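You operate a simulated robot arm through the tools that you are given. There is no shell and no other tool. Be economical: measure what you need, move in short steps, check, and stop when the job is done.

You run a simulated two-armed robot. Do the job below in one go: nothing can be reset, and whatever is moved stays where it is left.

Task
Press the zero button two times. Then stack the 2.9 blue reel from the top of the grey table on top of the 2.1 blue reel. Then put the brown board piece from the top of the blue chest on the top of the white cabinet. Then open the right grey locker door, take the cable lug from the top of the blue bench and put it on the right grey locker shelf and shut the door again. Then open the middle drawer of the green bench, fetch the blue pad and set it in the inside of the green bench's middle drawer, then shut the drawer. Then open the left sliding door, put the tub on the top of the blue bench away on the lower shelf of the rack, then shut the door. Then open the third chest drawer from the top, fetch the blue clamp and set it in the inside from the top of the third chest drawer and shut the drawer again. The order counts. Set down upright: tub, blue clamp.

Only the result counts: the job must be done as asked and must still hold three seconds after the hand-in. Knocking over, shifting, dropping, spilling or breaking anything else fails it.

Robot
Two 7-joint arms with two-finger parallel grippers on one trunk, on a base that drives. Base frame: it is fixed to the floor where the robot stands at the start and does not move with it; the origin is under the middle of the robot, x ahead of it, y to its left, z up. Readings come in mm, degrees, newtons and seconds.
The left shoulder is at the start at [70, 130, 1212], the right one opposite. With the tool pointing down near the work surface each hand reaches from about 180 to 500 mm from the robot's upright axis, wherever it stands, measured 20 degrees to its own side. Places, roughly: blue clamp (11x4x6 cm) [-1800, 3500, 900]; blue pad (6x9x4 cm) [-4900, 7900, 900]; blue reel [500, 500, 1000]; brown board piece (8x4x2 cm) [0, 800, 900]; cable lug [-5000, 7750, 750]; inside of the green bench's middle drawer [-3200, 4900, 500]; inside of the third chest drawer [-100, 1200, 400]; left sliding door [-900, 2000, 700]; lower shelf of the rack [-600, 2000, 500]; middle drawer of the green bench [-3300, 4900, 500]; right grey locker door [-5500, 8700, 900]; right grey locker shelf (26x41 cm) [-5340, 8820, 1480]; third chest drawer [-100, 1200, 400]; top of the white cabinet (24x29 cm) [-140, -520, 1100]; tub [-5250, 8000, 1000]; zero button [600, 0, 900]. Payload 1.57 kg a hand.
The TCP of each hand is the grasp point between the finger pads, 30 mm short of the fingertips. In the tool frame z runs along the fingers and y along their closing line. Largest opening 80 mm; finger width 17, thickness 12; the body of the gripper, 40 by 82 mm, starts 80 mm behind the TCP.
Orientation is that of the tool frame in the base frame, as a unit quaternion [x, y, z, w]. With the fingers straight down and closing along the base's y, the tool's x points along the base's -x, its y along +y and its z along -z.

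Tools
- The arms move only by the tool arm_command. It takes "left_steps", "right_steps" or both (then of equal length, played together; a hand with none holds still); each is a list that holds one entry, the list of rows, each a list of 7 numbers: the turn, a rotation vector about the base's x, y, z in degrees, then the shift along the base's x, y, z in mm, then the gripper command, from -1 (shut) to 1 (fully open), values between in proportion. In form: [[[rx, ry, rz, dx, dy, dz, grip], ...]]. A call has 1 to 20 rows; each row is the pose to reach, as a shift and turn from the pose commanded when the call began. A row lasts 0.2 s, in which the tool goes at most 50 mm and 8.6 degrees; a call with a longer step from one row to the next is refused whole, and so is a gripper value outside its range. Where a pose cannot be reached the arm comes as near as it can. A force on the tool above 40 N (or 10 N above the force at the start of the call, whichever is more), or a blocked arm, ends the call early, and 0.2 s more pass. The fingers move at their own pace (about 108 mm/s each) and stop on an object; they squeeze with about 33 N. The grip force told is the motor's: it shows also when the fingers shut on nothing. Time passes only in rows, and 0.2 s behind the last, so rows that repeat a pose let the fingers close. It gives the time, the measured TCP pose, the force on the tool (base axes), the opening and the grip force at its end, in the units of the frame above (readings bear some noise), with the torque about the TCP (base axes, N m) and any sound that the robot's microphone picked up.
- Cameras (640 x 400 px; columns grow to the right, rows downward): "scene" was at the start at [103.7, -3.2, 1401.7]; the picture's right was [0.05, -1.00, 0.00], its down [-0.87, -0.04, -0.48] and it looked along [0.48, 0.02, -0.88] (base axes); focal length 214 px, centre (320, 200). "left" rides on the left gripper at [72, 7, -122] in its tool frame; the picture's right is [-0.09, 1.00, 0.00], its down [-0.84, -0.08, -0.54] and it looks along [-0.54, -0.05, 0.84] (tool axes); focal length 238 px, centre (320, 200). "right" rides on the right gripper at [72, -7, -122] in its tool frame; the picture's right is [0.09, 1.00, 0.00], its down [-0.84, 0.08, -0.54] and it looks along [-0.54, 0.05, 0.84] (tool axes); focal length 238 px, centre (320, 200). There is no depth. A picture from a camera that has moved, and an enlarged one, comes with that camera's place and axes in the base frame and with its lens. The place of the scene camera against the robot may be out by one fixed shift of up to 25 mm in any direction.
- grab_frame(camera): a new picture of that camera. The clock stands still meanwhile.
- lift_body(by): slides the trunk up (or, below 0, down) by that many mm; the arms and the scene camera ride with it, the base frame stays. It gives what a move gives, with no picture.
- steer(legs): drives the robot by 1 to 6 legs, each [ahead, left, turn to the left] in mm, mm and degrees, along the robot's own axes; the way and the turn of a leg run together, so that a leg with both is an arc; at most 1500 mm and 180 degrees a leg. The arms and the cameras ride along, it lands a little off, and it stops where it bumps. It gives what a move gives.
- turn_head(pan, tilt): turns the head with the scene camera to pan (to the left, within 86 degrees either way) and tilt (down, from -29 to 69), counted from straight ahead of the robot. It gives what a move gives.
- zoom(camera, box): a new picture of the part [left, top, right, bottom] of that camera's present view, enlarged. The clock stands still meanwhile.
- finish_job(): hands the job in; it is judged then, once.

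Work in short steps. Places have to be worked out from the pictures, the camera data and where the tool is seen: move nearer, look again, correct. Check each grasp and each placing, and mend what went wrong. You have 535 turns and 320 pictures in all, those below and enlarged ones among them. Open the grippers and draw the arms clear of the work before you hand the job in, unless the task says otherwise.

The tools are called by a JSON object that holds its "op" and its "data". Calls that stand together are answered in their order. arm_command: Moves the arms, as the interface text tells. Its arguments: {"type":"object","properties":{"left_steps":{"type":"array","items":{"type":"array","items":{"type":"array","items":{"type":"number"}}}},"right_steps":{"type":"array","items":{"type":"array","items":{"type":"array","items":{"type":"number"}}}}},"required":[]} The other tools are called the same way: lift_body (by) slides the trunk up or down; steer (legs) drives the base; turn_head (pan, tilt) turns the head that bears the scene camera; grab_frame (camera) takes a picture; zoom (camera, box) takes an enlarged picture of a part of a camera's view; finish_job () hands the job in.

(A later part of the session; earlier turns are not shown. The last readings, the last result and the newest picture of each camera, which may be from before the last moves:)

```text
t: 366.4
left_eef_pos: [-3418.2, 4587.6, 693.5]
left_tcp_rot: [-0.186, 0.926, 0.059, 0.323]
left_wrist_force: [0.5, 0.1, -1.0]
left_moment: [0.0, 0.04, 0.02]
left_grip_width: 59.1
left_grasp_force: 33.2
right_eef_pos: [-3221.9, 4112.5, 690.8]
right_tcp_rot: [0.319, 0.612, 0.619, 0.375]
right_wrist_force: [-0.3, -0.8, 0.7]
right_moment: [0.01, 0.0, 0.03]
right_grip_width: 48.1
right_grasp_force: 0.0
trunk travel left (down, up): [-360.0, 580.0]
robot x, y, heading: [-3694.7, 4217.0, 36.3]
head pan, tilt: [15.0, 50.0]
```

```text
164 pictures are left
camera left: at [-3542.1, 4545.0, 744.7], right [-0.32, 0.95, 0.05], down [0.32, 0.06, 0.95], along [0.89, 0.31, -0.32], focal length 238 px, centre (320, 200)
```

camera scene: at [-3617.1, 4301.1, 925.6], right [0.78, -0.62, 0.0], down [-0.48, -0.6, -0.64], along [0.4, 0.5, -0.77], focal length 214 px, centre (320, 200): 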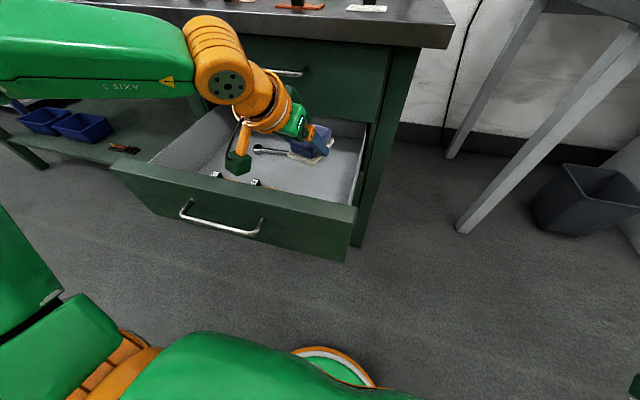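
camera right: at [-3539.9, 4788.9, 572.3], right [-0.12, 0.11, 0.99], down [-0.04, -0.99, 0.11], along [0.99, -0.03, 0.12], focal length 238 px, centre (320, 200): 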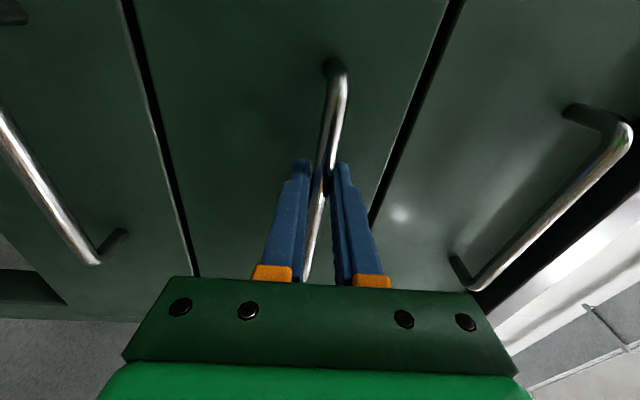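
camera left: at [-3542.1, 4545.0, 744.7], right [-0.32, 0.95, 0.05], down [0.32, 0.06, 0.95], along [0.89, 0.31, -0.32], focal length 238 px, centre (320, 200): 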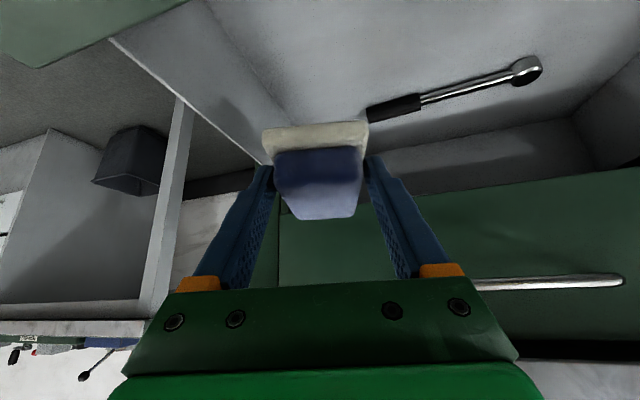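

The wrist camera would hit the drawer front at this tilt, so I drive 60 mm ahead and reduce the tilt to 20° to bring the camera inside the drawer.

{"op": "steer", "data": {"legs": [[60, 0, 0]]}}

{"op": "arm_command", "data": {"left_steps": [[[-2.6, 6.1, 0, -4, -2, 0, -1], [-5.2, 12.3, 0, -8, -5, 0, -1], [-7.8, 18.4, 0, -12, -8, 0, -1], [-7.8, 18.4, 0, -12, -8, -30, -1], [-7.8, 18.4, 0, -12, -8, -50, -1], [-7.8, 18.4, 0, -12, -8, -50, -1]]]}}

{"op": "grab_frame", "data": {"camera": "scene"}}

{"op": "grab_frame", "data": {"camera": "left"}}

```text
t: 367.4
left_eef_pos: [-3369.0, 4623.5, 693.8]
left_tcp_rot: [-0.186, 0.926, 0.059, 0.323]
left_wrist_force: [0.9, 0.3, -1.2]
left_moment: [-0.03, 0.04, 0.05]
left_grip_width: 58.9
left_grasp_force: 32.2
right_eef_pos: [-3173.1, 4148.0, 691.0]
right_tcp_rot: [0.319, 0.612, 0.619, 0.374]
right_wrist_force: [0.0, -0.2, 0.3]
right_moment: [0.01, 0.03, 0.01]
right_grip_width: 47.9
right_grasp_force: 0.0
trunk travel left (down, up): [-360.0, 580.0]
robot x, y, heading: [-3645.3, 4251.5, 36.5]
head pan, tilt: [15.0, 50.0]
```

```text
t: 368.8
left_eef_pos: [-3381.5, 4615.6, 643.0]
left_tcp_rot: [-0.195, 0.968, 0.026, 0.158]
left_wrist_force: [-0.4, 0.2, -0.2]
left_moment: [-0.03, 0.03, 0.0]
left_grip_width: 58.9
left_grasp_force: 33.5
right_eef_pos: [-3172.8, 4146.8, 690.9]
right_tcp_rot: [0.318, 0.612, 0.619, 0.376]
right_wrist_force: [0.7, -0.2, 0.5]
right_moment: [0.0, 0.04, 0.0]
right_grip_width: 48.2
right_grasp_force: 0.1
trunk travel left (down, up): [-360.0, 580.0]
robot x, y, heading: [-3646.5, 4257.1, 36.6]
head pan, tilt: [15.0, 50.0]
```

```text
163 pictures are left
camera scene: at [-3568.7, 4336.9, 925.6], right [0.78, -0.62, 0.0], down [-0.48, -0.6, -0.64], along [0.4, 0.5, -0.77], focal length 214 px, centre (320, 200)
```

scene: 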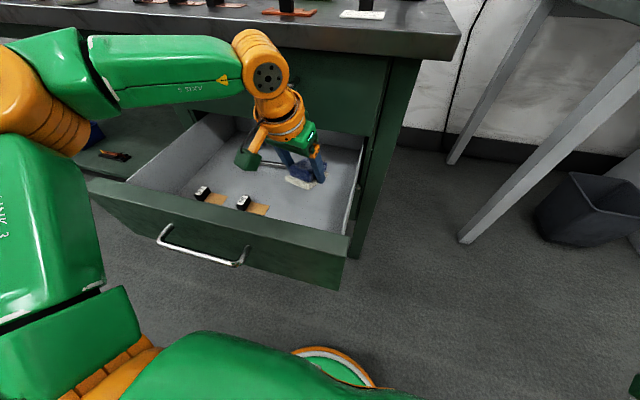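

```text
162 pictures are left
camera left: at [-3482.1, 4582.7, 736.6], right [-0.31, 0.95, 0.02], down [0.6, 0.18, 0.78], along [0.74, 0.25, -0.63], focal length 238 px, centre (320, 200)
```

left: 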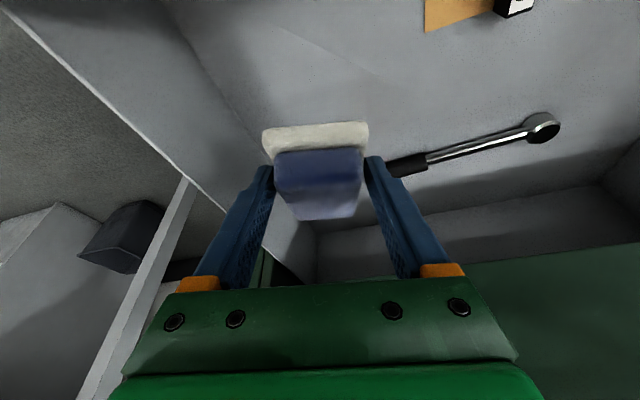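

The pad hangs over clear drawer floor. I lower it in stages, slowly near the floor.

{"op": "arm_command", "data": {"left_steps": [[[0, 0, 0, 0, 0, -20, -1], [0, 0, 0, 0, 0, -40, -1], [0, 0, 0, 0, 0, -55, -1], [0, 0, 0, 0, 0, -65, -1], [0, 0, 0, 0, 0, -73, -1], [0, 0, 0, 0, 0, -80, -1]]]}}

{"op": "grab_frame", "data": {"camera": "scene"}}

{"op": "grab_frame", "data": {"camera": "left"}}

```text
t: 370.2
left_eef_pos: [-3382.7, 4614.7, 563.4]
left_tcp_rot: [-0.196, 0.968, 0.025, 0.158]
left_wrist_force: [-0.2, -0.4, -0.8]
left_moment: [-0.04, 0.01, 0.0]
left_grip_width: 59.3
left_grasp_force: 33.1
right_eef_pos: [-3173.1, 4148.1, 689.7]
right_tcp_rot: [0.319, 0.612, 0.619, 0.375]
right_wrist_force: [-0.5, 0.1, 0.1]
right_moment: [-0.01, 0.0, -0.01]
right_grip_width: 48.0
right_grasp_force: 0.0
trunk travel left (down, up): [-360.0, 580.0]
robot x, y, heading: [-3647.8, 4255.0, 36.7]
head pan, tilt: [15.0, 50.0]
```

```text
161 pictures are left
camera scene: at [-3568.7, 4337.0, 925.6], right [0.78, -0.62, 0.0], down [-0.48, -0.6, -0.64], along [0.4, 0.5, -0.77], focal length 214 px, centre (320, 200)
```

scene: 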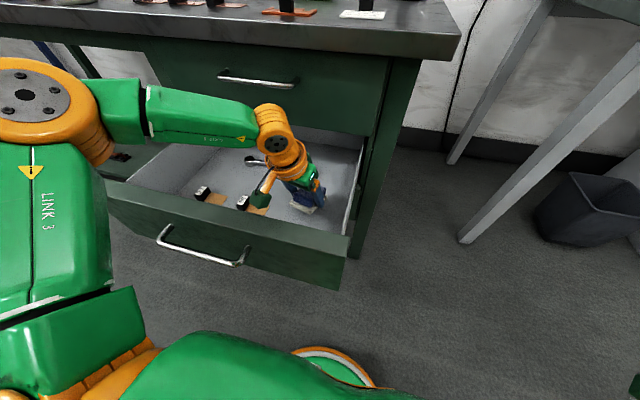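

```text
160 pictures are left
camera left: at [-3482.5, 4582.5, 656.8], right [-0.31, 0.95, 0.02], down [0.6, 0.18, 0.78], along [0.74, 0.25, -0.63], focal length 238 px, centre (320, 200)
```

left: 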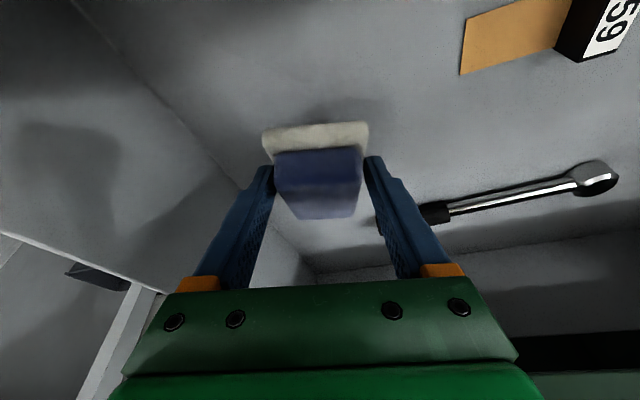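

Still clear. I continue down in small steps until contact.

{"op": "arm_command", "data": {"left_steps": [[[0, 0, 0, 0, 0, -6, -1], [0, 0, 0, 0, 0, -11, -1], [0, 0, 0, 0, 0, -16, -1], [0, 0, 0, 0, 0, -20, -1], [0, 0, 0, 0, 0, -24, -1], [0, 0, 0, 0, 0, -27, -1], [0, 0, 0, 0, 0, -30, -1]]]}}

{"op": "grab_frame", "data": {"camera": "left"}}

```text
t: 371.3
left_eef_pos: [-3380.3, 4615.4, 548.9]
left_tcp_rot: [-0.196, 0.966, 0.028, 0.164]
left_wrist_force: [-1.0, 2.6, 24.9]
left_moment: [-0.93, 1.48, -0.58]
left_grip_width: 59.0
left_grasp_force: 33.1
right_eef_pos: [-3175.1, 4146.5, 691.2]
right_tcp_rot: [0.319, 0.61, 0.621, 0.375]
right_wrist_force: [-0.3, -0.5, -0.4]
right_moment: [0.01, -0.01, -0.02]
right_grip_width: 48.1
right_grasp_force: 0.0
trunk travel left (down, up): [-360.0, 580.0]
robot x, y, heading: [-3644.9, 4251.6, 36.4]
head pan, tilt: [15.0, 50.0]
stopped in row 5 (left hand): the force on the tool passed its limit at 45 N (the readings are from after the stop); the commanded pose is now the measured one
```

```text
159 pictures are left
camera left: at [-3482.5, 4581.4, 639.8], right [-0.31, 0.95, 0.02], down [0.59, 0.17, 0.79], along [0.75, 0.25, -0.62], focal length 238 px, centre (320, 200)
```

left: 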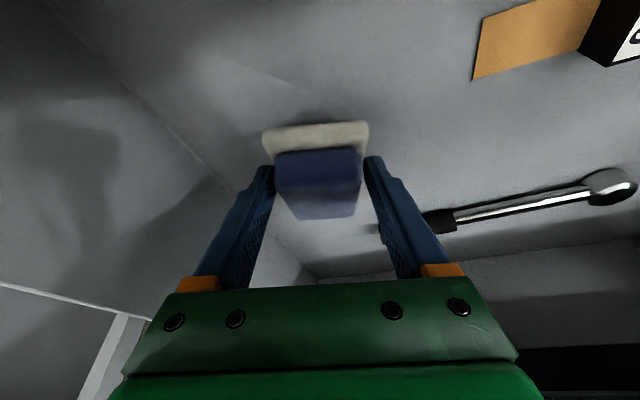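

The pad's edge rests on the drawer floor. I ease up 1 mm and open gently.

{"op": "arm_command", "data": {"left_steps": [[[0, 0, 0, 0, 0, 1, 0.55], [0, 0, 0, 0, 0, 1, 0.6], [0, 0, 0, 0, 0, 1, 0.75], [0, 0, 0, 0, 0, 1, 0.85], [0, 0, 0, 0, 0, 1, 0.85]]]}}

{"op": "grab_frame", "data": {"camera": "left"}}

```text
t: 372.5
left_eef_pos: [-3380.4, 4615.0, 546.2]
left_tcp_rot: [-0.195, 0.967, 0.025, 0.16]
left_wrist_force: [0.1, -0.2, 0.1]
left_moment: [0.0, 0.01, 0.02]
left_grip_width: 74.1
left_grasp_force: 0.1
right_eef_pos: [-3174.0, 4147.9, 691.4]
right_tcp_rot: [0.318, 0.612, 0.619, 0.375]
right_wrist_force: [0.4, 0.6, -0.2]
right_moment: [-0.01, 0.01, 0.0]
right_grip_width: 48.0
right_grasp_force: 0.0
trunk travel left (down, up): [-360.0, 580.0]
robot x, y, heading: [-3647.1, 4253.5, 36.5]
head pan, tilt: [15.0, 50.0]
```

```text
158 pictures are left
camera left: at [-3481.9, 4582.7, 638.3], right [-0.31, 0.95, 0.02], down [0.6, 0.18, 0.78], along [0.74, 0.25, -0.62], focal length 238 px, centre (320, 200)
```

left: 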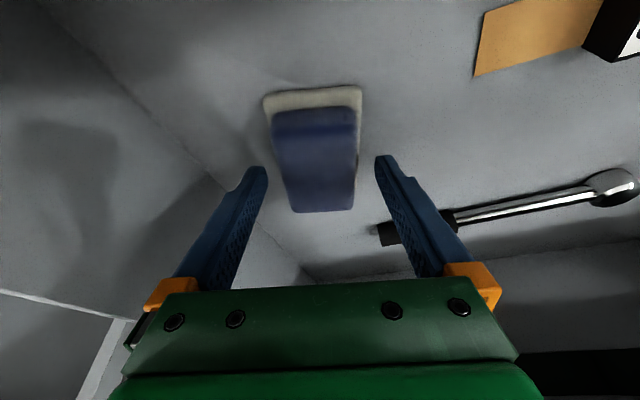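

The pad lies flat in the drawer. I lift the hand out, back away, and tuck the left arm up.

{"op": "lift_body", "data": {"by": 250}}

{"op": "steer", "data": {"legs": [[-260, 0, 0]]}}

{"op": "arm_command", "data": {"left_steps": [[[0, 0, 0, -20, -14, 25, 0.5], [0, 0, 0, -40, -28, 50, 0.5], [0, 0, 0, -60, -43, 75, 0.5], [0, 0, 0, -80, -57, 100, 0.5], [0, 0, 0, -100, -71, 130, 0.5], [0, 0, 0, -120, -85, 160, 0.5], [0, 0, 0, -140, -100, 190, 0.5], [0, 0, 0, -160, -114, 220, 0.5], [0, 0, 0, -170, -121, 250, 0.5], [0, 0, 0, -170, -121, 270, 0.5], [0, 0, 0, -170, -121, 270, 0.5]]]}}

{"op": "grab_frame", "data": {"camera": "scene"}}

```text
t: 375.1
left_eef_pos: [-3380.5, 4614.8, 795.9]
left_tcp_rot: [-0.196, 0.967, 0.025, 0.16]
left_wrist_force: [0.0, 0.3, 0.7]
left_moment: [0.03, -0.05, -0.01]
left_grip_width: 74.0
left_grasp_force: 0.1
right_eef_pos: [-3173.6, 4148.9, 940.1]
right_tcp_rot: [0.319, 0.612, 0.619, 0.375]
right_wrist_force: [0.7, 0.2, -0.9]
right_moment: [0.02, -0.05, 0.05]
right_grip_width: 47.9
right_grasp_force: 0.0
trunk travel left (down, up): [-610.0, 330.0]
robot x, y, heading: [-3647.4, 4255.5, 36.5]
head pan, tilt: [15.0, 50.0]
```

```text
t: 376.9
left_eef_pos: [-3587.6, 4461.7, 796.4]
left_tcp_rot: [-0.195, 0.967, 0.026, 0.161]
left_wrist_force: [0.4, 0.0, -0.3]
left_moment: [0.01, 0.0, 0.02]
left_grip_width: 73.9
left_grasp_force: 0.0
right_eef_pos: [-3380.2, 3993.9, 942.2]
right_tcp_rot: [0.319, 0.612, 0.619, 0.376]
right_wrist_force: [0.0, 0.3, 0.2]
right_moment: [0.0, 0.0, -0.03]
right_grip_width: 48.1
right_grasp_force: 0.0
trunk travel left (down, up): [-610.0, 330.0]
robot x, y, heading: [-3854.7, 4101.0, 36.3]
head pan, tilt: [15.0, 50.0]
```

```text
t: 379.4
left_eef_pos: [-3758.8, 4341.6, 1067.2]
left_tcp_rot: [-0.196, 0.967, 0.026, 0.161]
left_wrist_force: [1.0, -0.5, 0.0]
left_moment: [0.02, 0.0, 0.01]
left_grip_width: 59.9
left_grasp_force: 0.0
right_eef_pos: [-3380.4, 3994.1, 941.0]
right_tcp_rot: [0.319, 0.612, 0.619, 0.374]
right_wrist_force: [-0.2, -0.7, -0.1]
right_moment: [0.02, -0.02, 0.02]
right_grip_width: 48.1
right_grasp_force: 0.0
trunk travel left (down, up): [-610.0, 330.0]
robot x, y, heading: [-3851.7, 4099.8, 36.2]
head pan, tilt: [15.0, 50.0]
```

```text
157 pictures are left
camera scene: at [-3776.4, 4183.6, 1175.6], right [0.78, -0.62, 0.0], down [-0.48, -0.6, -0.64], along [0.4, 0.5, -0.77], focal length 214 px, centre (320, 200)
```

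scene: 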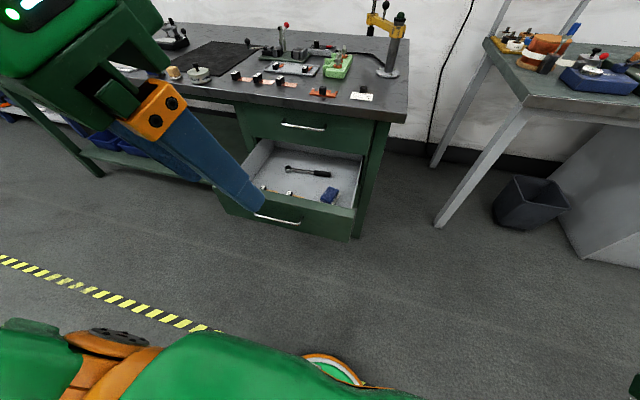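

The pad is in place. I close the right fist, pull the left hand back a bit more, slide left so the right hand faces the drawer front, and lower it to z 640.

{"op": "arm_command", "data": {"left_steps": [[[0, 0, 0, -12, -9, 0, 0], [0, 0, 0, -25, -18, 0, 0], [0, 0, 0, -38, -27, 0, 0], [0, 0, 0, -50, -36, 0, 0]]], "right_steps": [[[0, 0, 0, 0, 0, 0, -1], [0, 0, 0, 0, 0, 0, -1], [0, 0, 0, 0, 0, 0, -1], [0, 0, 0, 0, 0, 0, -1]]]}}

{"op": "steer", "data": {"legs": [[0, 620, 0]]}}

{"op": "lift_body", "data": {"by": -298}}

{"op": "turn_head", "data": {"pan": -10, "tilt": 35}}

{"op": "grab_frame", "data": {"camera": "scene"}}

```text
t: 380.4
left_eef_pos: [-3808.8, 4305.5, 1067.6]
left_tcp_rot: [-0.196, 0.967, 0.026, 0.16]
left_wrist_force: [0.3, 0.1, -0.1]
left_moment: [0.0, 0.01, 0.01]
left_grip_width: 40.1
left_grasp_force: 0.2
right_eef_pos: [-3381.5, 3994.3, 941.6]
right_tcp_rot: [0.319, 0.611, 0.62, 0.375]
right_wrist_force: [-0.4, 0.5, 0.8]
right_moment: [0.0, 0.01, 0.02]
right_grip_width: 0.3
right_grasp_force: 21.5
trunk travel left (down, up): [-610.0, 330.0]
robot x, y, heading: [-3852.6, 4099.9, 36.4]
head pan, tilt: [15.0, 50.0]
```

```text
t: 383.8
left_eef_pos: [-4174.1, 4803.1, 1068.1]
left_tcp_rot: [-0.194, 0.967, 0.027, 0.16]
left_wrist_force: [0.9, 0.4, -0.1]
left_moment: [-0.03, -0.03, 0.0]
left_grip_width: 39.8
left_grasp_force: 0.2
right_eef_pos: [-3748.4, 4491.9, 941.4]
right_tcp_rot: [0.319, 0.612, 0.619, 0.375]
right_wrist_force: [0.1, -0.9, 0.1]
right_moment: [0.0, 0.0, -0.01]
right_grip_width: 0.0
right_grasp_force: 21.2
trunk travel left (down, up): [-610.0, 330.0]
robot x, y, heading: [-4224.0, 4601.6, 36.6]
head pan, tilt: [15.0, 50.0]
```

```text
t: 386.8
left_eef_pos: [-4174.7, 4803.0, 768.7]
left_tcp_rot: [-0.194, 0.967, 0.026, 0.16]
left_wrist_force: [-0.5, 0.7, 0.0]
left_moment: [-0.01, 0.0, 0.02]
left_grip_width: 40.0
left_grasp_force: 0.0
right_eef_pos: [-3748.4, 4491.6, 643.3]
right_tcp_rot: [0.319, 0.612, 0.619, 0.375]
right_wrist_force: [0.8, 0.0, 0.5]
right_moment: [-0.03, -0.01, 0.04]
right_grip_width: 0.1
right_grasp_force: 21.1
trunk travel left (down, up): [-312.0, 628.0]
robot x, y, heading: [-4217.5, 4599.0, 36.4]
head pan, tilt: [15.0, 50.0]
```

```text
t: 387.7
left_eef_pos: [-4175.3, 4801.8, 768.5]
left_tcp_rot: [-0.195, 0.967, 0.026, 0.16]
left_wrist_force: [-0.1, 0.8, -0.1]
left_moment: [0.03, 0.02, 0.02]
left_grip_width: 39.9
left_grasp_force: 0.0
right_eef_pos: [-3748.5, 4491.6, 642.8]
right_tcp_rot: [0.319, 0.611, 0.618, 0.376]
right_wrist_force: [-0.1, -0.1, -0.2]
right_moment: [0.04, -0.04, 0.01]
right_grip_width: 0.0
right_grasp_force: 21.5
trunk travel left (down, up): [-312.0, 628.0]
robot x, y, heading: [-4218.4, 4596.0, 36.5]
head pan, tilt: [-10.0, 35.0]
```

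```text
156 pictures are left
camera scene: at [-4112.5, 4660.4, 899.3], right [0.44, -0.9, 0.0], down [-0.51, -0.26, -0.82], along [0.73, 0.36, -0.57], focal length 214 px, centre (320, 200)
```

scene: 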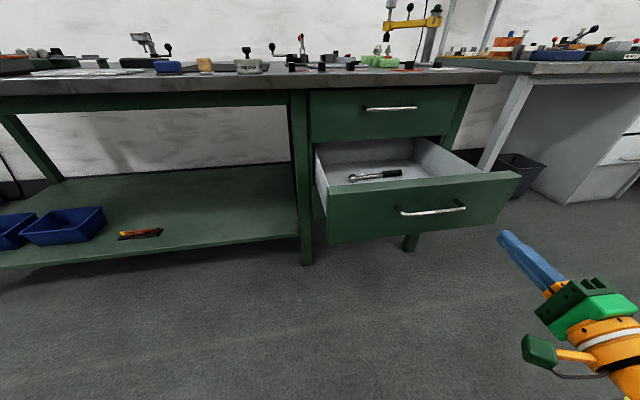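

The fist points at the drawer front, level with the upper part of the panel. I drive ahead to push it shut.

{"op": "steer", "data": {"legs": [[300, 0, 0]]}}

{"op": "grab_frame", "data": {"camera": "scene"}}

```text
t: 389.8
left_eef_pos: [-3933.0, 4981.0, 768.7]
left_tcp_rot: [-0.196, 0.967, 0.025, 0.16]
left_wrist_force: [0.0, -1.1, 0.4]
left_moment: [0.0, 0.0, -0.04]
left_grip_width: 40.1
left_grasp_force: 0.0
right_eef_pos: [-3506.1, 4670.2, 643.2]
right_tcp_rot: [0.318, 0.612, 0.619, 0.376]
right_wrist_force: [-0.7, 0.2, -0.4]
right_moment: [-0.02, -0.01, 0.01]
right_grip_width: 0.2
right_grasp_force: 21.3
trunk travel left (down, up): [-312.0, 628.0]
robot x, y, heading: [-3975.9, 4773.3, 36.2]
head pan, tilt: [-10.0, 35.0]
```

```text
155 pictures are left
camera scene: at [-3871.1, 4838.5, 899.3], right [0.45, -0.9, 0.0], down [-0.51, -0.26, -0.82], along [0.73, 0.36, -0.57], focal length 214 px, centre (320, 200)
```

scene: 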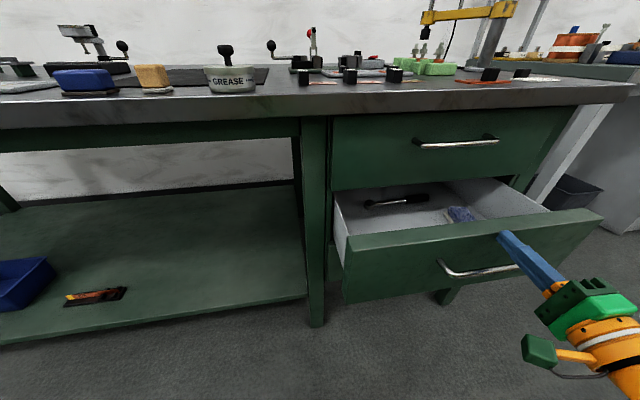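

The drawer is moving in smoothly with the pad inside. I continue pushing.

{"op": "steer", "data": {"legs": [[150, 0, 0], [60, 0, 0]]}}

{"op": "grab_frame", "data": {"camera": "scene"}}

```text
t: 391.6
left_eef_pos: [-3793.0, 5085.9, 768.9]
left_tcp_rot: [-0.192, 0.967, 0.025, 0.164]
left_wrist_force: [0.0, 0.5, 0.0]
left_moment: [0.0, 0.02, -0.06]
left_grip_width: 40.1
left_grasp_force: 0.0
right_eef_pos: [-3369.5, 4771.2, 645.5]
right_tcp_rot: [0.32, 0.609, 0.62, 0.378]
right_wrist_force: [-20.5, -8.4, 5.1]
right_moment: [0.01, 0.07, 0.29]
right_grip_width: 0.2
right_grasp_force: 21.2
trunk travel left (down, up): [-312.0, 628.0]
robot x, y, heading: [-3833.8, 4883.5, 36.2]
head pan, tilt: [-10.0, 35.0]
stopped in leg 2: the force on the tool passed its limit at 198 N (the readings are from after the stop); the commanded pose is now the measured one
```

```text
154 pictures are left
camera scene: at [-3733.3, 4941.7, 900.4], right [0.44, -0.9, 0.0], down [-0.51, -0.25, -0.82], along [0.74, 0.36, -0.57], focal length 214 px, centre (320, 200)
```

scene: 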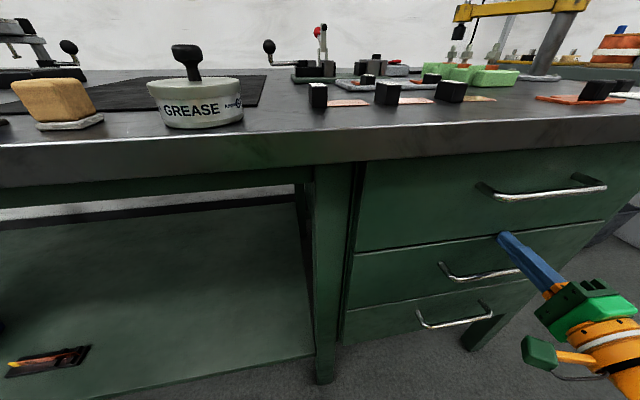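

The drawer is fully shut. I back away, raise the trunk, and unroll the right hand.

{"op": "steer", "data": {"legs": [[-300, 0, 0]]}}

{"op": "lift_body", "data": {"by": 400}}

{"op": "arm_command", "data": {"right_steps": [[[-7, -4.2, -0.4, 0, 0, 0, -1], [-14, -8.4, -0.7, 0, 0, 0, -1], [-21, -12.6, -1.1, 0, 0, 0, -1], [-28, -16.8, -1.5, 0, 0, 0, -1], [-35, -21, -1.8, 0, 0, 0, -1], [-42, -25.2, -2.2, 0, 0, 0, -1], [-49, -29.4, -2.6, 0, 0, 0, -1], [-56, -33.6, -2.9, 0, 0, 0, -1], [-63, -37.8, -3.3, 0, 0, 0, -1], [-70, -42, -3.7, 0, 0, 0, -1], [-77, -46.3, -4, 0, 0, 0, -1]]]}}

{"op": "grab_frame", "data": {"camera": "scene"}}

```text
t: 393.6
left_eef_pos: [-4030.7, 4910.6, 767.5]
left_tcp_rot: [-0.193, 0.968, 0.025, 0.16]
left_wrist_force: [-0.5, 0.0, -0.2]
left_moment: [0.03, -0.01, -0.03]
left_grip_width: 39.9
left_grasp_force: 0.1
right_eef_pos: [-3605.6, 4598.0, 641.6]
right_tcp_rot: [0.32, 0.611, 0.619, 0.376]
right_wrist_force: [0.4, 0.4, 0.5]
right_moment: [0.01, 0.0, 0.0]
right_grip_width: 0.0
right_grasp_force: 21.3
trunk travel left (down, up): [-312.0, 628.0]
robot x, y, heading: [-4076.8, 4705.2, 36.2]
head pan, tilt: [-10.0, 35.0]
```

```text
t: 397.5
left_eef_pos: [-4030.2, 4910.9, 1167.9]
left_tcp_rot: [-0.193, 0.968, 0.024, 0.159]
left_wrist_force: [0.1, 0.2, -0.4]
left_moment: [-0.03, -0.01, 0.01]
left_grip_width: 40.0
left_grasp_force: 0.0
right_eef_pos: [-3605.8, 4597.4, 1041.1]
right_tcp_rot: [0.321, 0.612, 0.618, 0.376]
right_wrist_force: [0.6, -0.7, 0.4]
right_moment: [-0.01, 0.03, 0.01]
right_grip_width: 0.1
right_grasp_force: 21.2
trunk travel left (down, up): [-712.0, 228.0]
robot x, y, heading: [-4077.7, 4708.3, 36.0]
head pan, tilt: [-10.0, 35.0]
```

```text
t: 399.9
left_eef_pos: [-4030.0, 4910.8, 1168.7]
left_tcp_rot: [-0.193, 0.968, 0.025, 0.159]
left_wrist_force: [0.3, -0.1, 0.3]
left_moment: [-0.01, 0.0, 0.02]
left_grip_width: 40.0
left_grasp_force: 0.0
right_eef_pos: [-3605.3, 4598.7, 1041.1]
right_tcp_rot: [-0.207, 0.66, 0.172, 0.701]
right_wrist_force: [-0.1, 0.7, 0.2]
right_moment: [0.01, 0.04, 0.0]
right_grip_width: 0.1
right_grasp_force: 21.3
trunk travel left (down, up): [-712.0, 228.0]
robot x, y, heading: [-4078.7, 4707.4, 35.9]
head pan, tilt: [-10.0, 35.0]
```

```text
153 pictures are left
camera scene: at [-3968.5, 4768.0, 1299.3], right [0.44, -0.9, 0.0], down [-0.52, -0.25, -0.82], along [0.74, 0.36, -0.57], focal length 214 px, centre (320, 200)
```

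scene: 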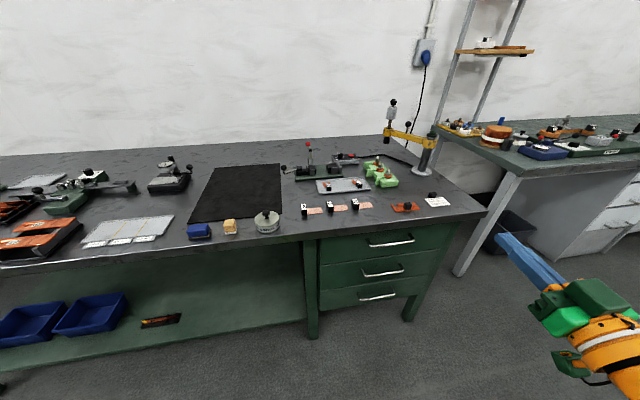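

The drawer is shut and everything on the bench stands as before. I fold the right hand down and tuck it, then drive along the lane to the rack.

{"op": "arm_command", "data": {"right_steps": [[[-4.1, 6.9, 0, -17, 6, 9, -1], [-8.2, 13.7, 0, -34, 12, 18, -1], [-12.4, 20.6, 0, -51, 18, 27, -1], [-16.5, 27.4, 0, -68, 25, 36, -1], [-20.6, 34.3, 0, -85, 31, 45, -1], [-24.7, 41.1, 0, -101, 37, 55, -1], [-28.8, 48, 0, -118, 43, 64, -1], [-33, 54.8, 0, -135, 49, 73, -1], [-37, 61.7, 0, -152, 56, 82, -1], [-41.2, 68.5, 0, -169, 62, 91, -1], [-45.3, 75.4, 0, -186, 68, 100, -1], [-45.3, 75.4, 0, -186, 68, 100, -1]]]}}

{"op": "lift_body", "data": {"by": 60}}

{"op": "steer", "data": {"legs": [[150, -1450, 0], [0, -1480, 0], [0, -1000, 0]]}}

{"op": "turn_head", "data": {"pan": 0, "tilt": 30}}

{"op": "grab_frame", "data": {"camera": "scene"}}

```text
t: 402.5
left_eef_pos: [-4030.3, 4910.6, 1168.9]
left_tcp_rot: [-0.193, 0.968, 0.025, 0.16]
left_wrist_force: [0.6, 0.8, 0.1]
left_moment: [0.03, 0.03, -0.01]
left_grip_width: 40.3
left_grasp_force: 0.0
right_eef_pos: [-3791.5, 4666.0, 1141.1]
right_tcp_rot: [-0.296, 0.954, 0.011, 0.038]
right_wrist_force: [0.7, -0.6, 0.1]
right_moment: [0.04, -0.03, -0.02]
right_grip_width: 0.0
right_grasp_force: 21.0
right hand out of reach, approached as far as the arm can: row 1, 2, 3, 4, 5
trunk travel left (down, up): [-712.0, 228.0]
robot x, y, heading: [-4076.8, 4707.3, 36.1]
head pan, tilt: [-10.0, 35.0]
```

```text
t: 403.5
left_eef_pos: [-4030.0, 4911.8, 1227.9]
left_tcp_rot: [-0.193, 0.968, 0.025, 0.16]
left_wrist_force: [-0.2, 0.6, -1.1]
left_moment: [0.02, -0.01, -0.01]
left_grip_width: 40.0
left_grasp_force: 0.0
right_eef_pos: [-3791.9, 4667.5, 1202.2]
right_tcp_rot: [-0.296, 0.954, 0.01, 0.039]
right_wrist_force: [0.6, -0.2, 0.7]
right_moment: [-0.03, -0.02, -0.01]
right_grip_width: 0.0
right_grasp_force: 20.8
trunk travel left (down, up): [-772.0, 168.0]
robot x, y, heading: [-4076.5, 4708.8, 35.8]
head pan, tilt: [-10.0, 35.0]
```

```text
t: 422.4
left_eef_pos: [-1576.0, 1857.0, 1228.7]
left_tcp_rot: [-0.203, 0.966, 0.027, 0.159]
left_wrist_force: [-0.4, 0.1, 0.1]
left_moment: [0.04, 0.03, -0.01]
left_grip_width: 39.9
left_grasp_force: 0.1
right_eef_pos: [-1332.5, 1616.7, 1201.1]
right_tcp_rot: [-0.307, 0.951, 0.011, 0.038]
right_wrist_force: [-0.6, -0.1, -0.2]
right_moment: [-0.01, -0.02, 0.0]
right_grip_width: 0.0
right_grasp_force: 21.7
trunk travel left (down, up): [-772.0, 168.0]
robot x, y, heading: [-1616.0, 1647.3, 37.4]
head pan, tilt: [-10.0, 35.0]
```

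```text
t: 423.1
left_eef_pos: [-1573.5, 1855.9, 1228.4]
left_tcp_rot: [-0.203, 0.966, 0.026, 0.159]
left_wrist_force: [0.4, -1.1, -0.7]
left_moment: [0.02, -0.01, -0.02]
left_grip_width: 40.0
left_grasp_force: 0.1
right_eef_pos: [-1331.6, 1616.1, 1200.7]
right_tcp_rot: [-0.306, 0.951, 0.011, 0.038]
right_wrist_force: [0.0, -0.2, 0.6]
right_moment: [-0.02, 0.02, 0.01]
right_grip_width: 0.0
right_grasp_force: 21.4
trunk travel left (down, up): [-772.0, 168.0]
robot x, y, heading: [-1616.8, 1651.3, 37.3]
head pan, tilt: [0.0, 30.0]
```

```text
152 pictures are left
camera scene: at [-1516.8, 1728.6, 1367.1], right [0.61, -0.8, 0.0], down [-0.4, -0.3, -0.87], along [0.69, 0.52, -0.5], focal length 214 px, centre (320, 200)
```

scene: 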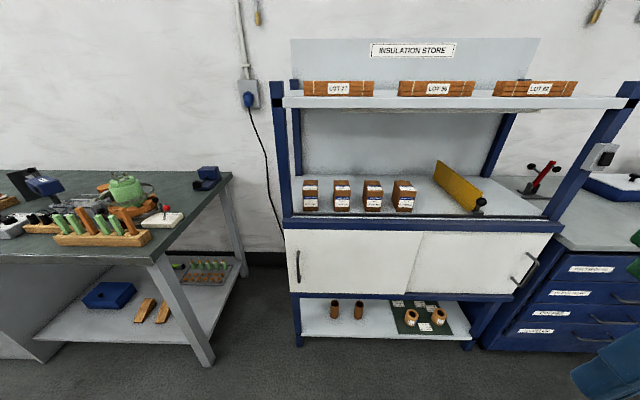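

Rack found: the left sliding door's bar handle is at its left edge, near [-1027, 2224, 627]. I square up, lower the trunk and point the left hand forward.

{"op": "steer", "data": {"legs": [[60, -60, -1.2]]}}

{"op": "lift_body", "data": {"by": -400}}

{"op": "arm_command", "data": {"left_steps": [[[1.8, -4.2, 0, 16, 16, -15, 0.5], [3.6, -8.4, 0, 33, 32, -30, 0.5], [5.4, -12.6, 0, 49, 47, -45, 0.5], [7.2, -16.9, 0, 65, 63, -60, 0.5], [9, -21.1, 0, 82, 79, -75, 0.5], [10.8, -25.3, 0, 98, 95, -90, 0.5], [12.5, -29.5, 0, 114, 111, -105, 0.5], [14.3, -33.7, 0, 131, 127, -120, 0.5], [16.1, -38, 0, 147, 142, -135, 0.5], [17.9, -42.2, 0, 163, 158, -150, 0.5], [19.7, -46.4, 0, 180, 174, -165, 0.5], [21.5, -50.6, 0, 196, 190, -178, 0.5], [21.5, -50.6, 0, 196, 190, -178, 0.5]]]}}

{"op": "grab_frame", "data": {"camera": "scene"}}

{"op": "grab_frame", "data": {"camera": "left"}}

```text
t: 424.2
left_eef_pos: [-1492.9, 1843.0, 1228.1]
left_tcp_rot: [-0.192, 0.967, 0.024, 0.163]
left_wrist_force: [-1.0, 0.7, 0.7]
left_moment: [-0.03, -0.02, -0.04]
left_grip_width: 39.8
left_grasp_force: 0.1
right_eef_pos: [-1254.7, 1598.6, 1202.3]
right_tcp_rot: [-0.296, 0.954, 0.009, 0.041]
right_wrist_force: [-0.5, -0.5, -0.4]
right_moment: [-0.02, -0.04, 0.03]
right_grip_width: 0.1
right_grasp_force: 21.9
trunk travel left (down, up): [-772.0, 168.0]
robot x, y, heading: [-1534.5, 1638.2, 36.0]
head pan, tilt: [0.0, 30.0]
```

```text
t: 428.0
left_eef_pos: [-1486.8, 1841.3, 828.6]
left_tcp_rot: [-0.193, 0.968, 0.024, 0.159]
left_wrist_force: [-0.3, 0.4, -0.1]
left_moment: [-0.01, 0.01, 0.0]
left_grip_width: 40.0
left_grasp_force: 0.1
right_eef_pos: [-1249.4, 1596.8, 802.5]
right_tcp_rot: [-0.296, 0.954, 0.01, 0.039]
right_wrist_force: [-0.3, -0.5, 0.5]
right_moment: [0.02, -0.03, -0.01]
right_grip_width: 0.0
right_grasp_force: 21.1
trunk travel left (down, up): [-372.0, 568.0]
robot x, y, heading: [-1535.5, 1639.3, 35.8]
head pan, tilt: [0.0, 30.0]
```

```text
t: 430.8
left_eef_pos: [-1291.3, 2038.6, 666.5]
left_tcp_rot: [-0.153, 0.786, 0.115, 0.587]
left_wrist_force: [0.0, -0.5, 1.5]
left_moment: [-0.02, -0.01, 0.0]
left_grip_width: 59.9
left_grasp_force: 0.1
left hand out of reach, approached as far as the arm can: row 6, 7, 8, 9, 10, 11, 12, 13
right_eef_pos: [-1249.1, 1596.4, 801.4]
right_tcp_rot: [-0.297, 0.954, 0.011, 0.038]
right_wrist_force: [-0.5, 0.5, -0.1]
right_moment: [0.02, 0.04, 0.01]
right_grip_width: 0.1
right_grasp_force: 20.7
trunk travel left (down, up): [-372.0, 568.0]
robot x, y, heading: [-1532.0, 1634.1, 36.2]
head pan, tilt: [0.0, 30.0]
```

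```text
151 pictures are left
camera scene: at [-1431.5, 1713.6, 967.1], right [0.59, -0.81, 0.0], down [-0.4, -0.29, -0.87], along [0.7, 0.51, -0.5], focal length 214 px, centre (320, 200)
```

scene: 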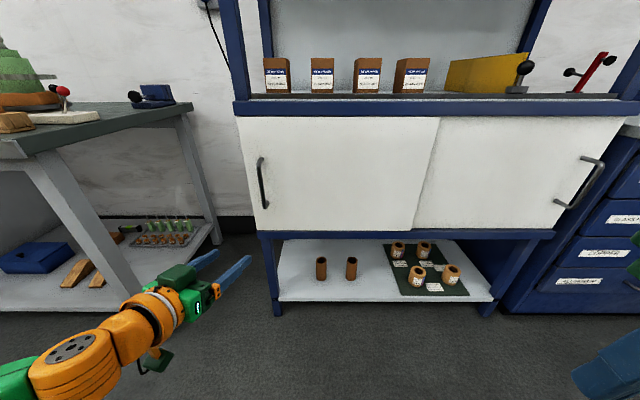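

```text
150 pictures are left
camera left: at [-1420.3, 1994.1, 631.8], right [-0.35, 0.93, 0.09], down [-0.23, -0.18, 0.96], along [0.91, 0.31, 0.28], focal length 238 px, centre (320, 200)
```

left: 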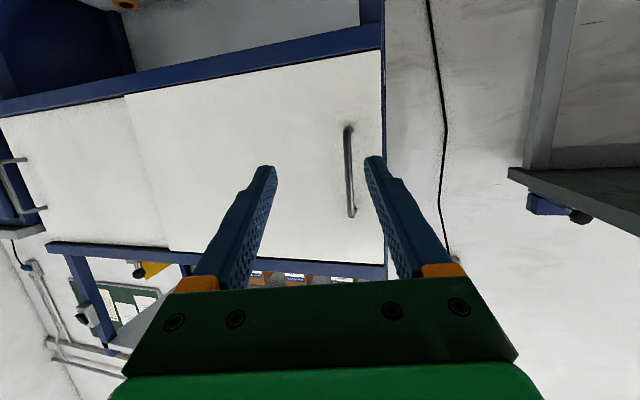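

The bar triangulates to [-1082, 2171, 707]. I drive 180 mm ahead, 15 mm right and raise 38 mm for the pre-grasp.

{"op": "lift_body", "data": {"by": 38}}

{"op": "steer", "data": {"legs": [[180, -17, 0]]}}

{"op": "grab_frame", "data": {"camera": "left"}}

```text
t: 431.6
left_eef_pos: [-1290.5, 2038.6, 705.0]
left_tcp_rot: [-0.153, 0.787, 0.115, 0.586]
left_wrist_force: [-0.2, -1.2, -0.1]
left_moment: [0.03, 0.01, -0.01]
left_grip_width: 59.8
left_grasp_force: 0.0
right_eef_pos: [-1249.8, 1597.4, 839.7]
right_tcp_rot: [-0.296, 0.954, 0.01, 0.037]
right_wrist_force: [-0.2, 0.5, 0.4]
right_moment: [0.01, -0.01, 0.0]
right_grip_width: 0.3
right_grasp_force: 21.2
trunk travel left (down, up): [-410.0, 530.0]
robot x, y, heading: [-1537.6, 1639.6, 36.2]
head pan, tilt: [0.0, 30.0]
```

```text
t: 433.2
left_eef_pos: [-1134.9, 2130.3, 703.9]
left_tcp_rot: [-0.153, 0.787, 0.115, 0.586]
left_wrist_force: [-0.6, -0.9, 1.3]
left_moment: [0.02, 0.0, -0.02]
left_grip_width: 59.9
left_grasp_force: 0.1
right_eef_pos: [-1093.0, 1690.3, 839.8]
right_tcp_rot: [-0.296, 0.954, 0.01, 0.038]
right_wrist_force: [0.9, 0.5, -0.6]
right_moment: [-0.01, 0.03, 0.01]
right_grip_width: 0.0
right_grasp_force: 21.3
trunk travel left (down, up): [-410.0, 530.0]
robot x, y, heading: [-1378.2, 1732.9, 36.0]
head pan, tilt: [0.0, 30.0]
```

```text
149 pictures are left
camera left: at [-1264.5, 2086.2, 669.5], right [-0.35, 0.93, 0.09], down [-0.23, -0.18, 0.96], along [0.91, 0.31, 0.28], focal length 238 px, centre (320, 200)
```

left: 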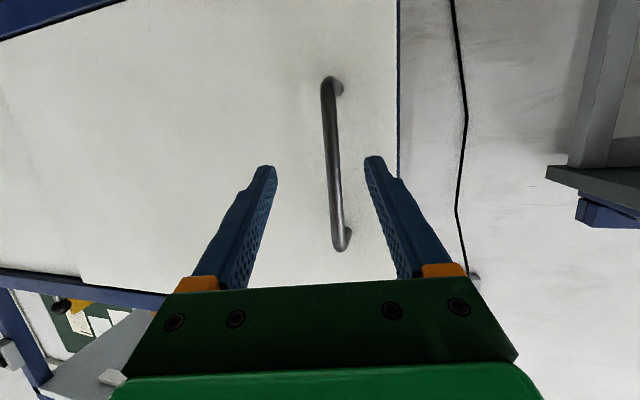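

The bar will come between the fingers as I go straight ahead. I drive 55 mm ahead.

{"op": "steer", "data": {"legs": [[55, 0, 0]]}}

{"op": "grab_frame", "data": {"camera": "left"}}

```text
t: 434.1
left_eef_pos: [-1091.0, 2162.3, 702.1]
left_tcp_rot: [-0.153, 0.787, 0.115, 0.586]
left_wrist_force: [-3.0, -2.4, -5.0]
left_moment: [-0.24, 0.04, 0.17]
left_grip_width: 58.9
left_grasp_force: 0.1
right_eef_pos: [-1049.5, 1721.7, 839.5]
right_tcp_rot: [-0.296, 0.954, 0.009, 0.038]
right_wrist_force: [0.1, 0.2, -0.4]
right_moment: [0.01, -0.02, 0.0]
right_grip_width: 0.1
right_grasp_force: 20.9
trunk travel left (down, up): [-410.0, 530.0]
robot x, y, heading: [-1334.7, 1760.7, 36.0]
head pan, tilt: [0.0, 30.0]
```

```text
148 pictures are left
camera left: at [-1220.3, 2118.8, 669.6], right [-0.35, 0.93, 0.09], down [-0.23, -0.18, 0.96], along [0.91, 0.31, 0.28], focal length 238 px, centre (320, 200)
```

left: 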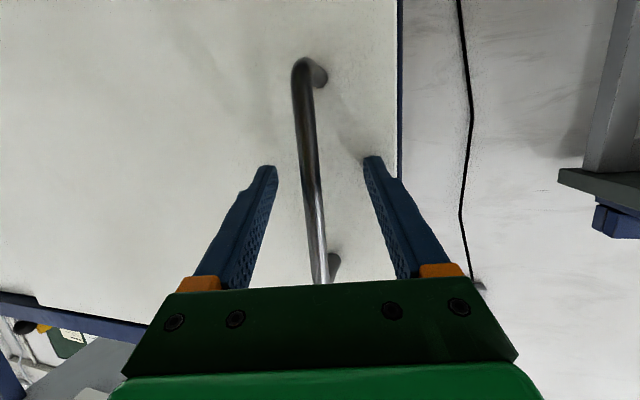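

The bar is between the fingers, tips touching the door lightly. I close on it with a 3 mm back-off.

{"op": "arm_command", "data": {"left_steps": [[[0, 0, 0, -3, -2, 0, 0.4], [0, 0, 0, -3, -2, 0, -0.2], [0, 0, 0, -3, -2, 0, -1], [0, 0, 0, -3, -2, 0, -1], [0, 0, 0, -3, -2, 0, -1]]]}}

{"op": "steer", "data": {"legs": [[0, -120, 0]]}}

{"op": "grab_frame", "data": {"camera": "scene"}}

```text
t: 435.3
left_eef_pos: [-1088.2, 2159.3, 704.3]
left_tcp_rot: [-0.151, 0.788, 0.114, 0.586]
left_wrist_force: [2.0, -19.3, -11.6]
left_moment: [-0.09, -0.46, -0.06]
left_grip_width: 11.8
left_grasp_force: 28.9
left hand out of reach, approached as far as the arm can: row 1, 2, 3, 4, 5
right_eef_pos: [-1048.1, 1719.5, 839.6]
right_tcp_rot: [-0.296, 0.954, 0.012, 0.039]
right_wrist_force: [0.1, -0.1, 0.1]
right_moment: [0.03, 0.0, 0.03]
right_grip_width: 0.1
right_grasp_force: 21.1
trunk travel left (down, up): [-410.0, 530.0]
robot x, y, heading: [-1335.3, 1763.1, 36.1]
head pan, tilt: [0.0, 30.0]
```

```text
t: 436.6
left_eef_pos: [-1019.9, 2065.7, 705.0]
left_tcp_rot: [-0.153, 0.786, 0.114, 0.588]
left_wrist_force: [-9.4, -6.4, -10.6]
left_moment: [0.05, -0.52, -0.05]
left_grip_width: 11.7
left_grasp_force: 29.6
right_eef_pos: [-977.6, 1623.4, 841.1]
right_tcp_rot: [-0.296, 0.954, 0.012, 0.039]
right_wrist_force: [0.2, -0.2, -0.4]
right_moment: [-0.01, 0.02, 0.03]
right_grip_width: 0.0
right_grasp_force: 21.1
trunk travel left (down, up): [-410.0, 530.0]
robot x, y, heading: [-1266.0, 1662.7, 36.3]
head pan, tilt: [0.0, 30.0]
```

```text
147 pictures are left
camera scene: at [-1161.7, 1740.5, 1005.3], right [0.59, -0.81, 0.0], down [-0.4, -0.29, -0.87], along [0.7, 0.51, -0.5], focal length 214 px, centre (320, 200)
```

scene: 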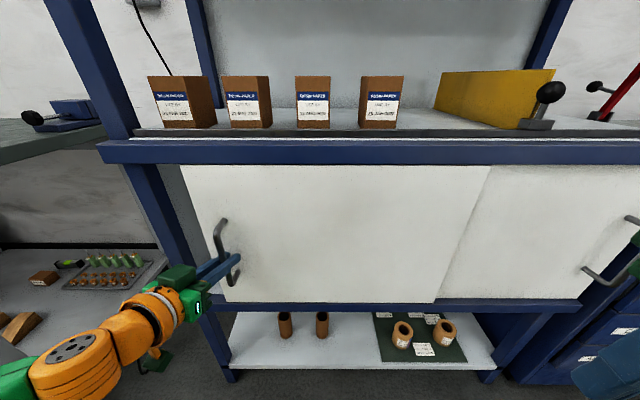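

The door slides well. I continue to the right another 260 mm.

{"op": "steer", "data": {"legs": [[0, -130, 0], [0, -130, 0]]}}

{"op": "grab_frame", "data": {"camera": "scene"}}

```text
t: 438.7
left_eef_pos: [-868.0, 1855.9, 704.3]
left_tcp_rot: [-0.154, 0.787, 0.116, 0.586]
left_wrist_force: [-10.1, -8.0, -7.5]
left_moment: [0.07, -0.51, -0.01]
left_grip_width: 11.8
left_grasp_force: 28.8
right_eef_pos: [-826.1, 1414.7, 839.8]
right_tcp_rot: [-0.297, 0.954, 0.01, 0.039]
right_wrist_force: [0.2, 0.2, -0.2]
right_moment: [0.02, -0.01, 0.01]
right_grip_width: 0.0
right_grasp_force: 21.0
trunk travel left (down, up): [-410.0, 530.0]
robot x, y, heading: [-1108.1, 1451.4, 35.9]
head pan, tilt: [0.0, 30.0]
```

```text
146 pictures are left
camera scene: at [-1009.6, 1531.0, 1005.3], right [0.59, -0.81, 0.0], down [-0.4, -0.29, -0.87], along [0.7, 0.51, -0.5], focal length 214 px, centre (320, 200)
```

scene: 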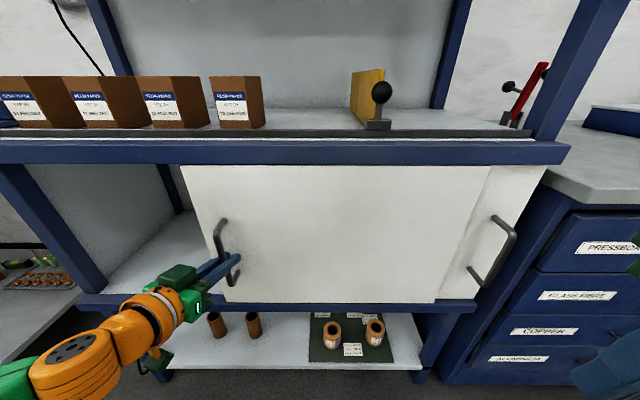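

The door is open about 375 mm with a clear shelf behind. I release the handle and back away, then head for the tub.

{"op": "arm_command", "data": {"left_steps": [[[0, 0, 0, 0, 0, 0, -0.3], [0, 0, 0, 0, 0, 0, 0.2], [0, 0, 0, 0, 0, 0, 0.2]]]}}

{"op": "steer", "data": {"legs": [[-200, 0, 0]]}}

{"op": "lift_body", "data": {"by": 380}}

{"op": "grab_frame", "data": {"camera": "scene"}}

```text
t: 439.5
left_eef_pos: [-867.8, 1857.9, 703.4]
left_tcp_rot: [-0.154, 0.787, 0.115, 0.586]
left_wrist_force: [0.4, -1.0, -0.4]
left_moment: [0.0, 0.0, 0.03]
left_grip_width: 47.8
left_grasp_force: 0.1
right_eef_pos: [-824.4, 1415.0, 839.2]
right_tcp_rot: [-0.297, 0.954, 0.01, 0.038]
right_wrist_force: [0.0, -0.1, 0.3]
right_moment: [-0.01, 0.01, -0.01]
right_grip_width: 0.1
right_grasp_force: 21.0
trunk travel left (down, up): [-410.0, 530.0]
robot x, y, heading: [-1110.6, 1452.3, 36.2]
head pan, tilt: [0.0, 30.0]
```

```text
t: 441.1
left_eef_pos: [-1029.3, 1737.8, 704.9]
left_tcp_rot: [-0.154, 0.787, 0.115, 0.586]
left_wrist_force: [0.3, 0.1, 0.2]
left_moment: [-0.02, -0.04, 0.02]
left_grip_width: 48.1
left_grasp_force: 0.2
right_eef_pos: [-988.4, 1297.2, 840.5]
right_tcp_rot: [-0.296, 0.954, 0.01, 0.039]
right_wrist_force: [-0.4, -0.2, -0.7]
right_moment: [0.0, -0.02, 0.01]
right_grip_width: 0.2
right_grasp_force: 21.2
trunk travel left (down, up): [-410.0, 530.0]
robot x, y, heading: [-1270.0, 1335.8, 36.2]
head pan, tilt: [0.0, 30.0]
```

```text
t: 444.8
left_eef_pos: [-1028.5, 1738.8, 1084.1]
left_tcp_rot: [-0.154, 0.787, 0.115, 0.586]
left_wrist_force: [-0.2, 0.1, -0.2]
left_moment: [0.04, -0.01, 0.03]
left_grip_width: 48.0
left_grasp_force: 0.0
right_eef_pos: [-986.5, 1298.8, 1220.6]
right_tcp_rot: [-0.296, 0.954, 0.01, 0.038]
right_wrist_force: [-0.1, 0.3, 0.5]
right_moment: [0.0, -0.05, -0.04]
right_grip_width: 0.3
right_grasp_force: 21.4
trunk travel left (down, up): [-790.0, 150.0]
robot x, y, heading: [-1271.6, 1337.7, 36.0]
head pan, tilt: [0.0, 30.0]
```

```text
145 pictures are left
camera scene: at [-1168.7, 1413.9, 1385.1], right [0.59, -0.81, 0.0], down [-0.4, -0.29, -0.87], along [0.7, 0.51, -0.5], focal length 214 px, centre (320, 200)
```

scene: 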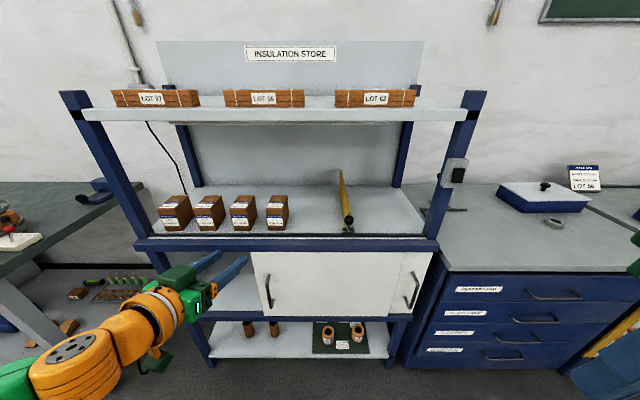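

The door stays open. I drive back along the lane to the blue bench for the tub.

{"op": "steer", "data": {"legs": [[-190, 1450, 0], [0, 1490, 0], [0, 1490, 0], [0, 1490, 0], [0, 1490, 0]]}}

{"op": "turn_head", "data": {"pan": 15, "tilt": 30}}

{"op": "grab_frame", "data": {"camera": "scene"}}

```text
t: 480.0
left_eef_pos: [-5538.1, 7626.2, 1082.9]
left_tcp_rot: [-0.148, 0.788, 0.11, 0.587]
left_wrist_force: [-0.8, 0.7, 0.4]
left_moment: [-0.03, 0.01, -0.01]
left_grip_width: 47.6
left_grasp_force: 0.0
right_eef_pos: [-5499.9, 7184.2, 1220.2]
right_tcp_rot: [-0.289, 0.956, 0.01, 0.039]
right_wrist_force: [0.0, 0.2, -0.2]
right_moment: [0.0, -0.03, 0.02]
right_grip_width: 0.0
right_grasp_force: 21.6
trunk travel left (down, up): [-790.0, 150.0]
robot x, y, heading: [-5785.4, 7228.7, 35.3]
head pan, tilt: [0.0, 30.0]
```

```text
t: 480.8
left_eef_pos: [-5536.7, 7625.2, 1083.7]
left_tcp_rot: [-0.149, 0.788, 0.111, 0.587]
left_wrist_force: [-0.4, 0.2, 0.5]
left_moment: [-0.03, 0.01, -0.01]
left_grip_width: 47.8
left_grasp_force: 0.1
right_eef_pos: [-5500.4, 7183.6, 1219.8]
right_tcp_rot: [-0.29, 0.956, 0.01, 0.038]
right_wrist_force: [0.8, 0.2, 0.5]
right_moment: [0.03, -0.03, 0.0]
right_grip_width: 0.0
right_grasp_force: 21.3
trunk travel left (down, up): [-790.0, 150.0]
robot x, y, heading: [-5784.9, 7227.6, 35.4]
head pan, tilt: [15.0, 30.0]
```

```text
144 pictures are left
camera scene: at [-5698.0, 7320.3, 1385.1], right [0.77, -0.64, 0.0], down [-0.32, -0.38, -0.87], along [0.55, 0.67, -0.5], focal length 214 px, centre (320, 200)
```

scene: 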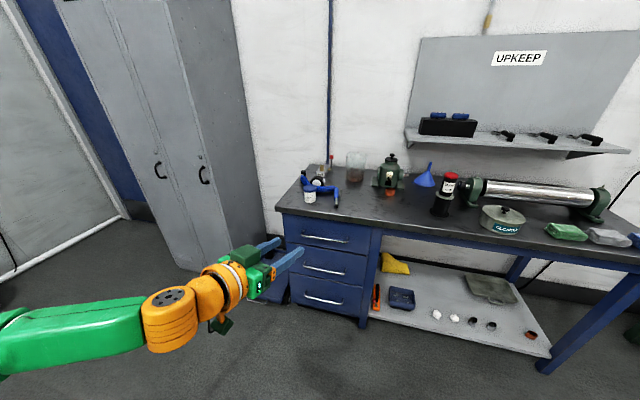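

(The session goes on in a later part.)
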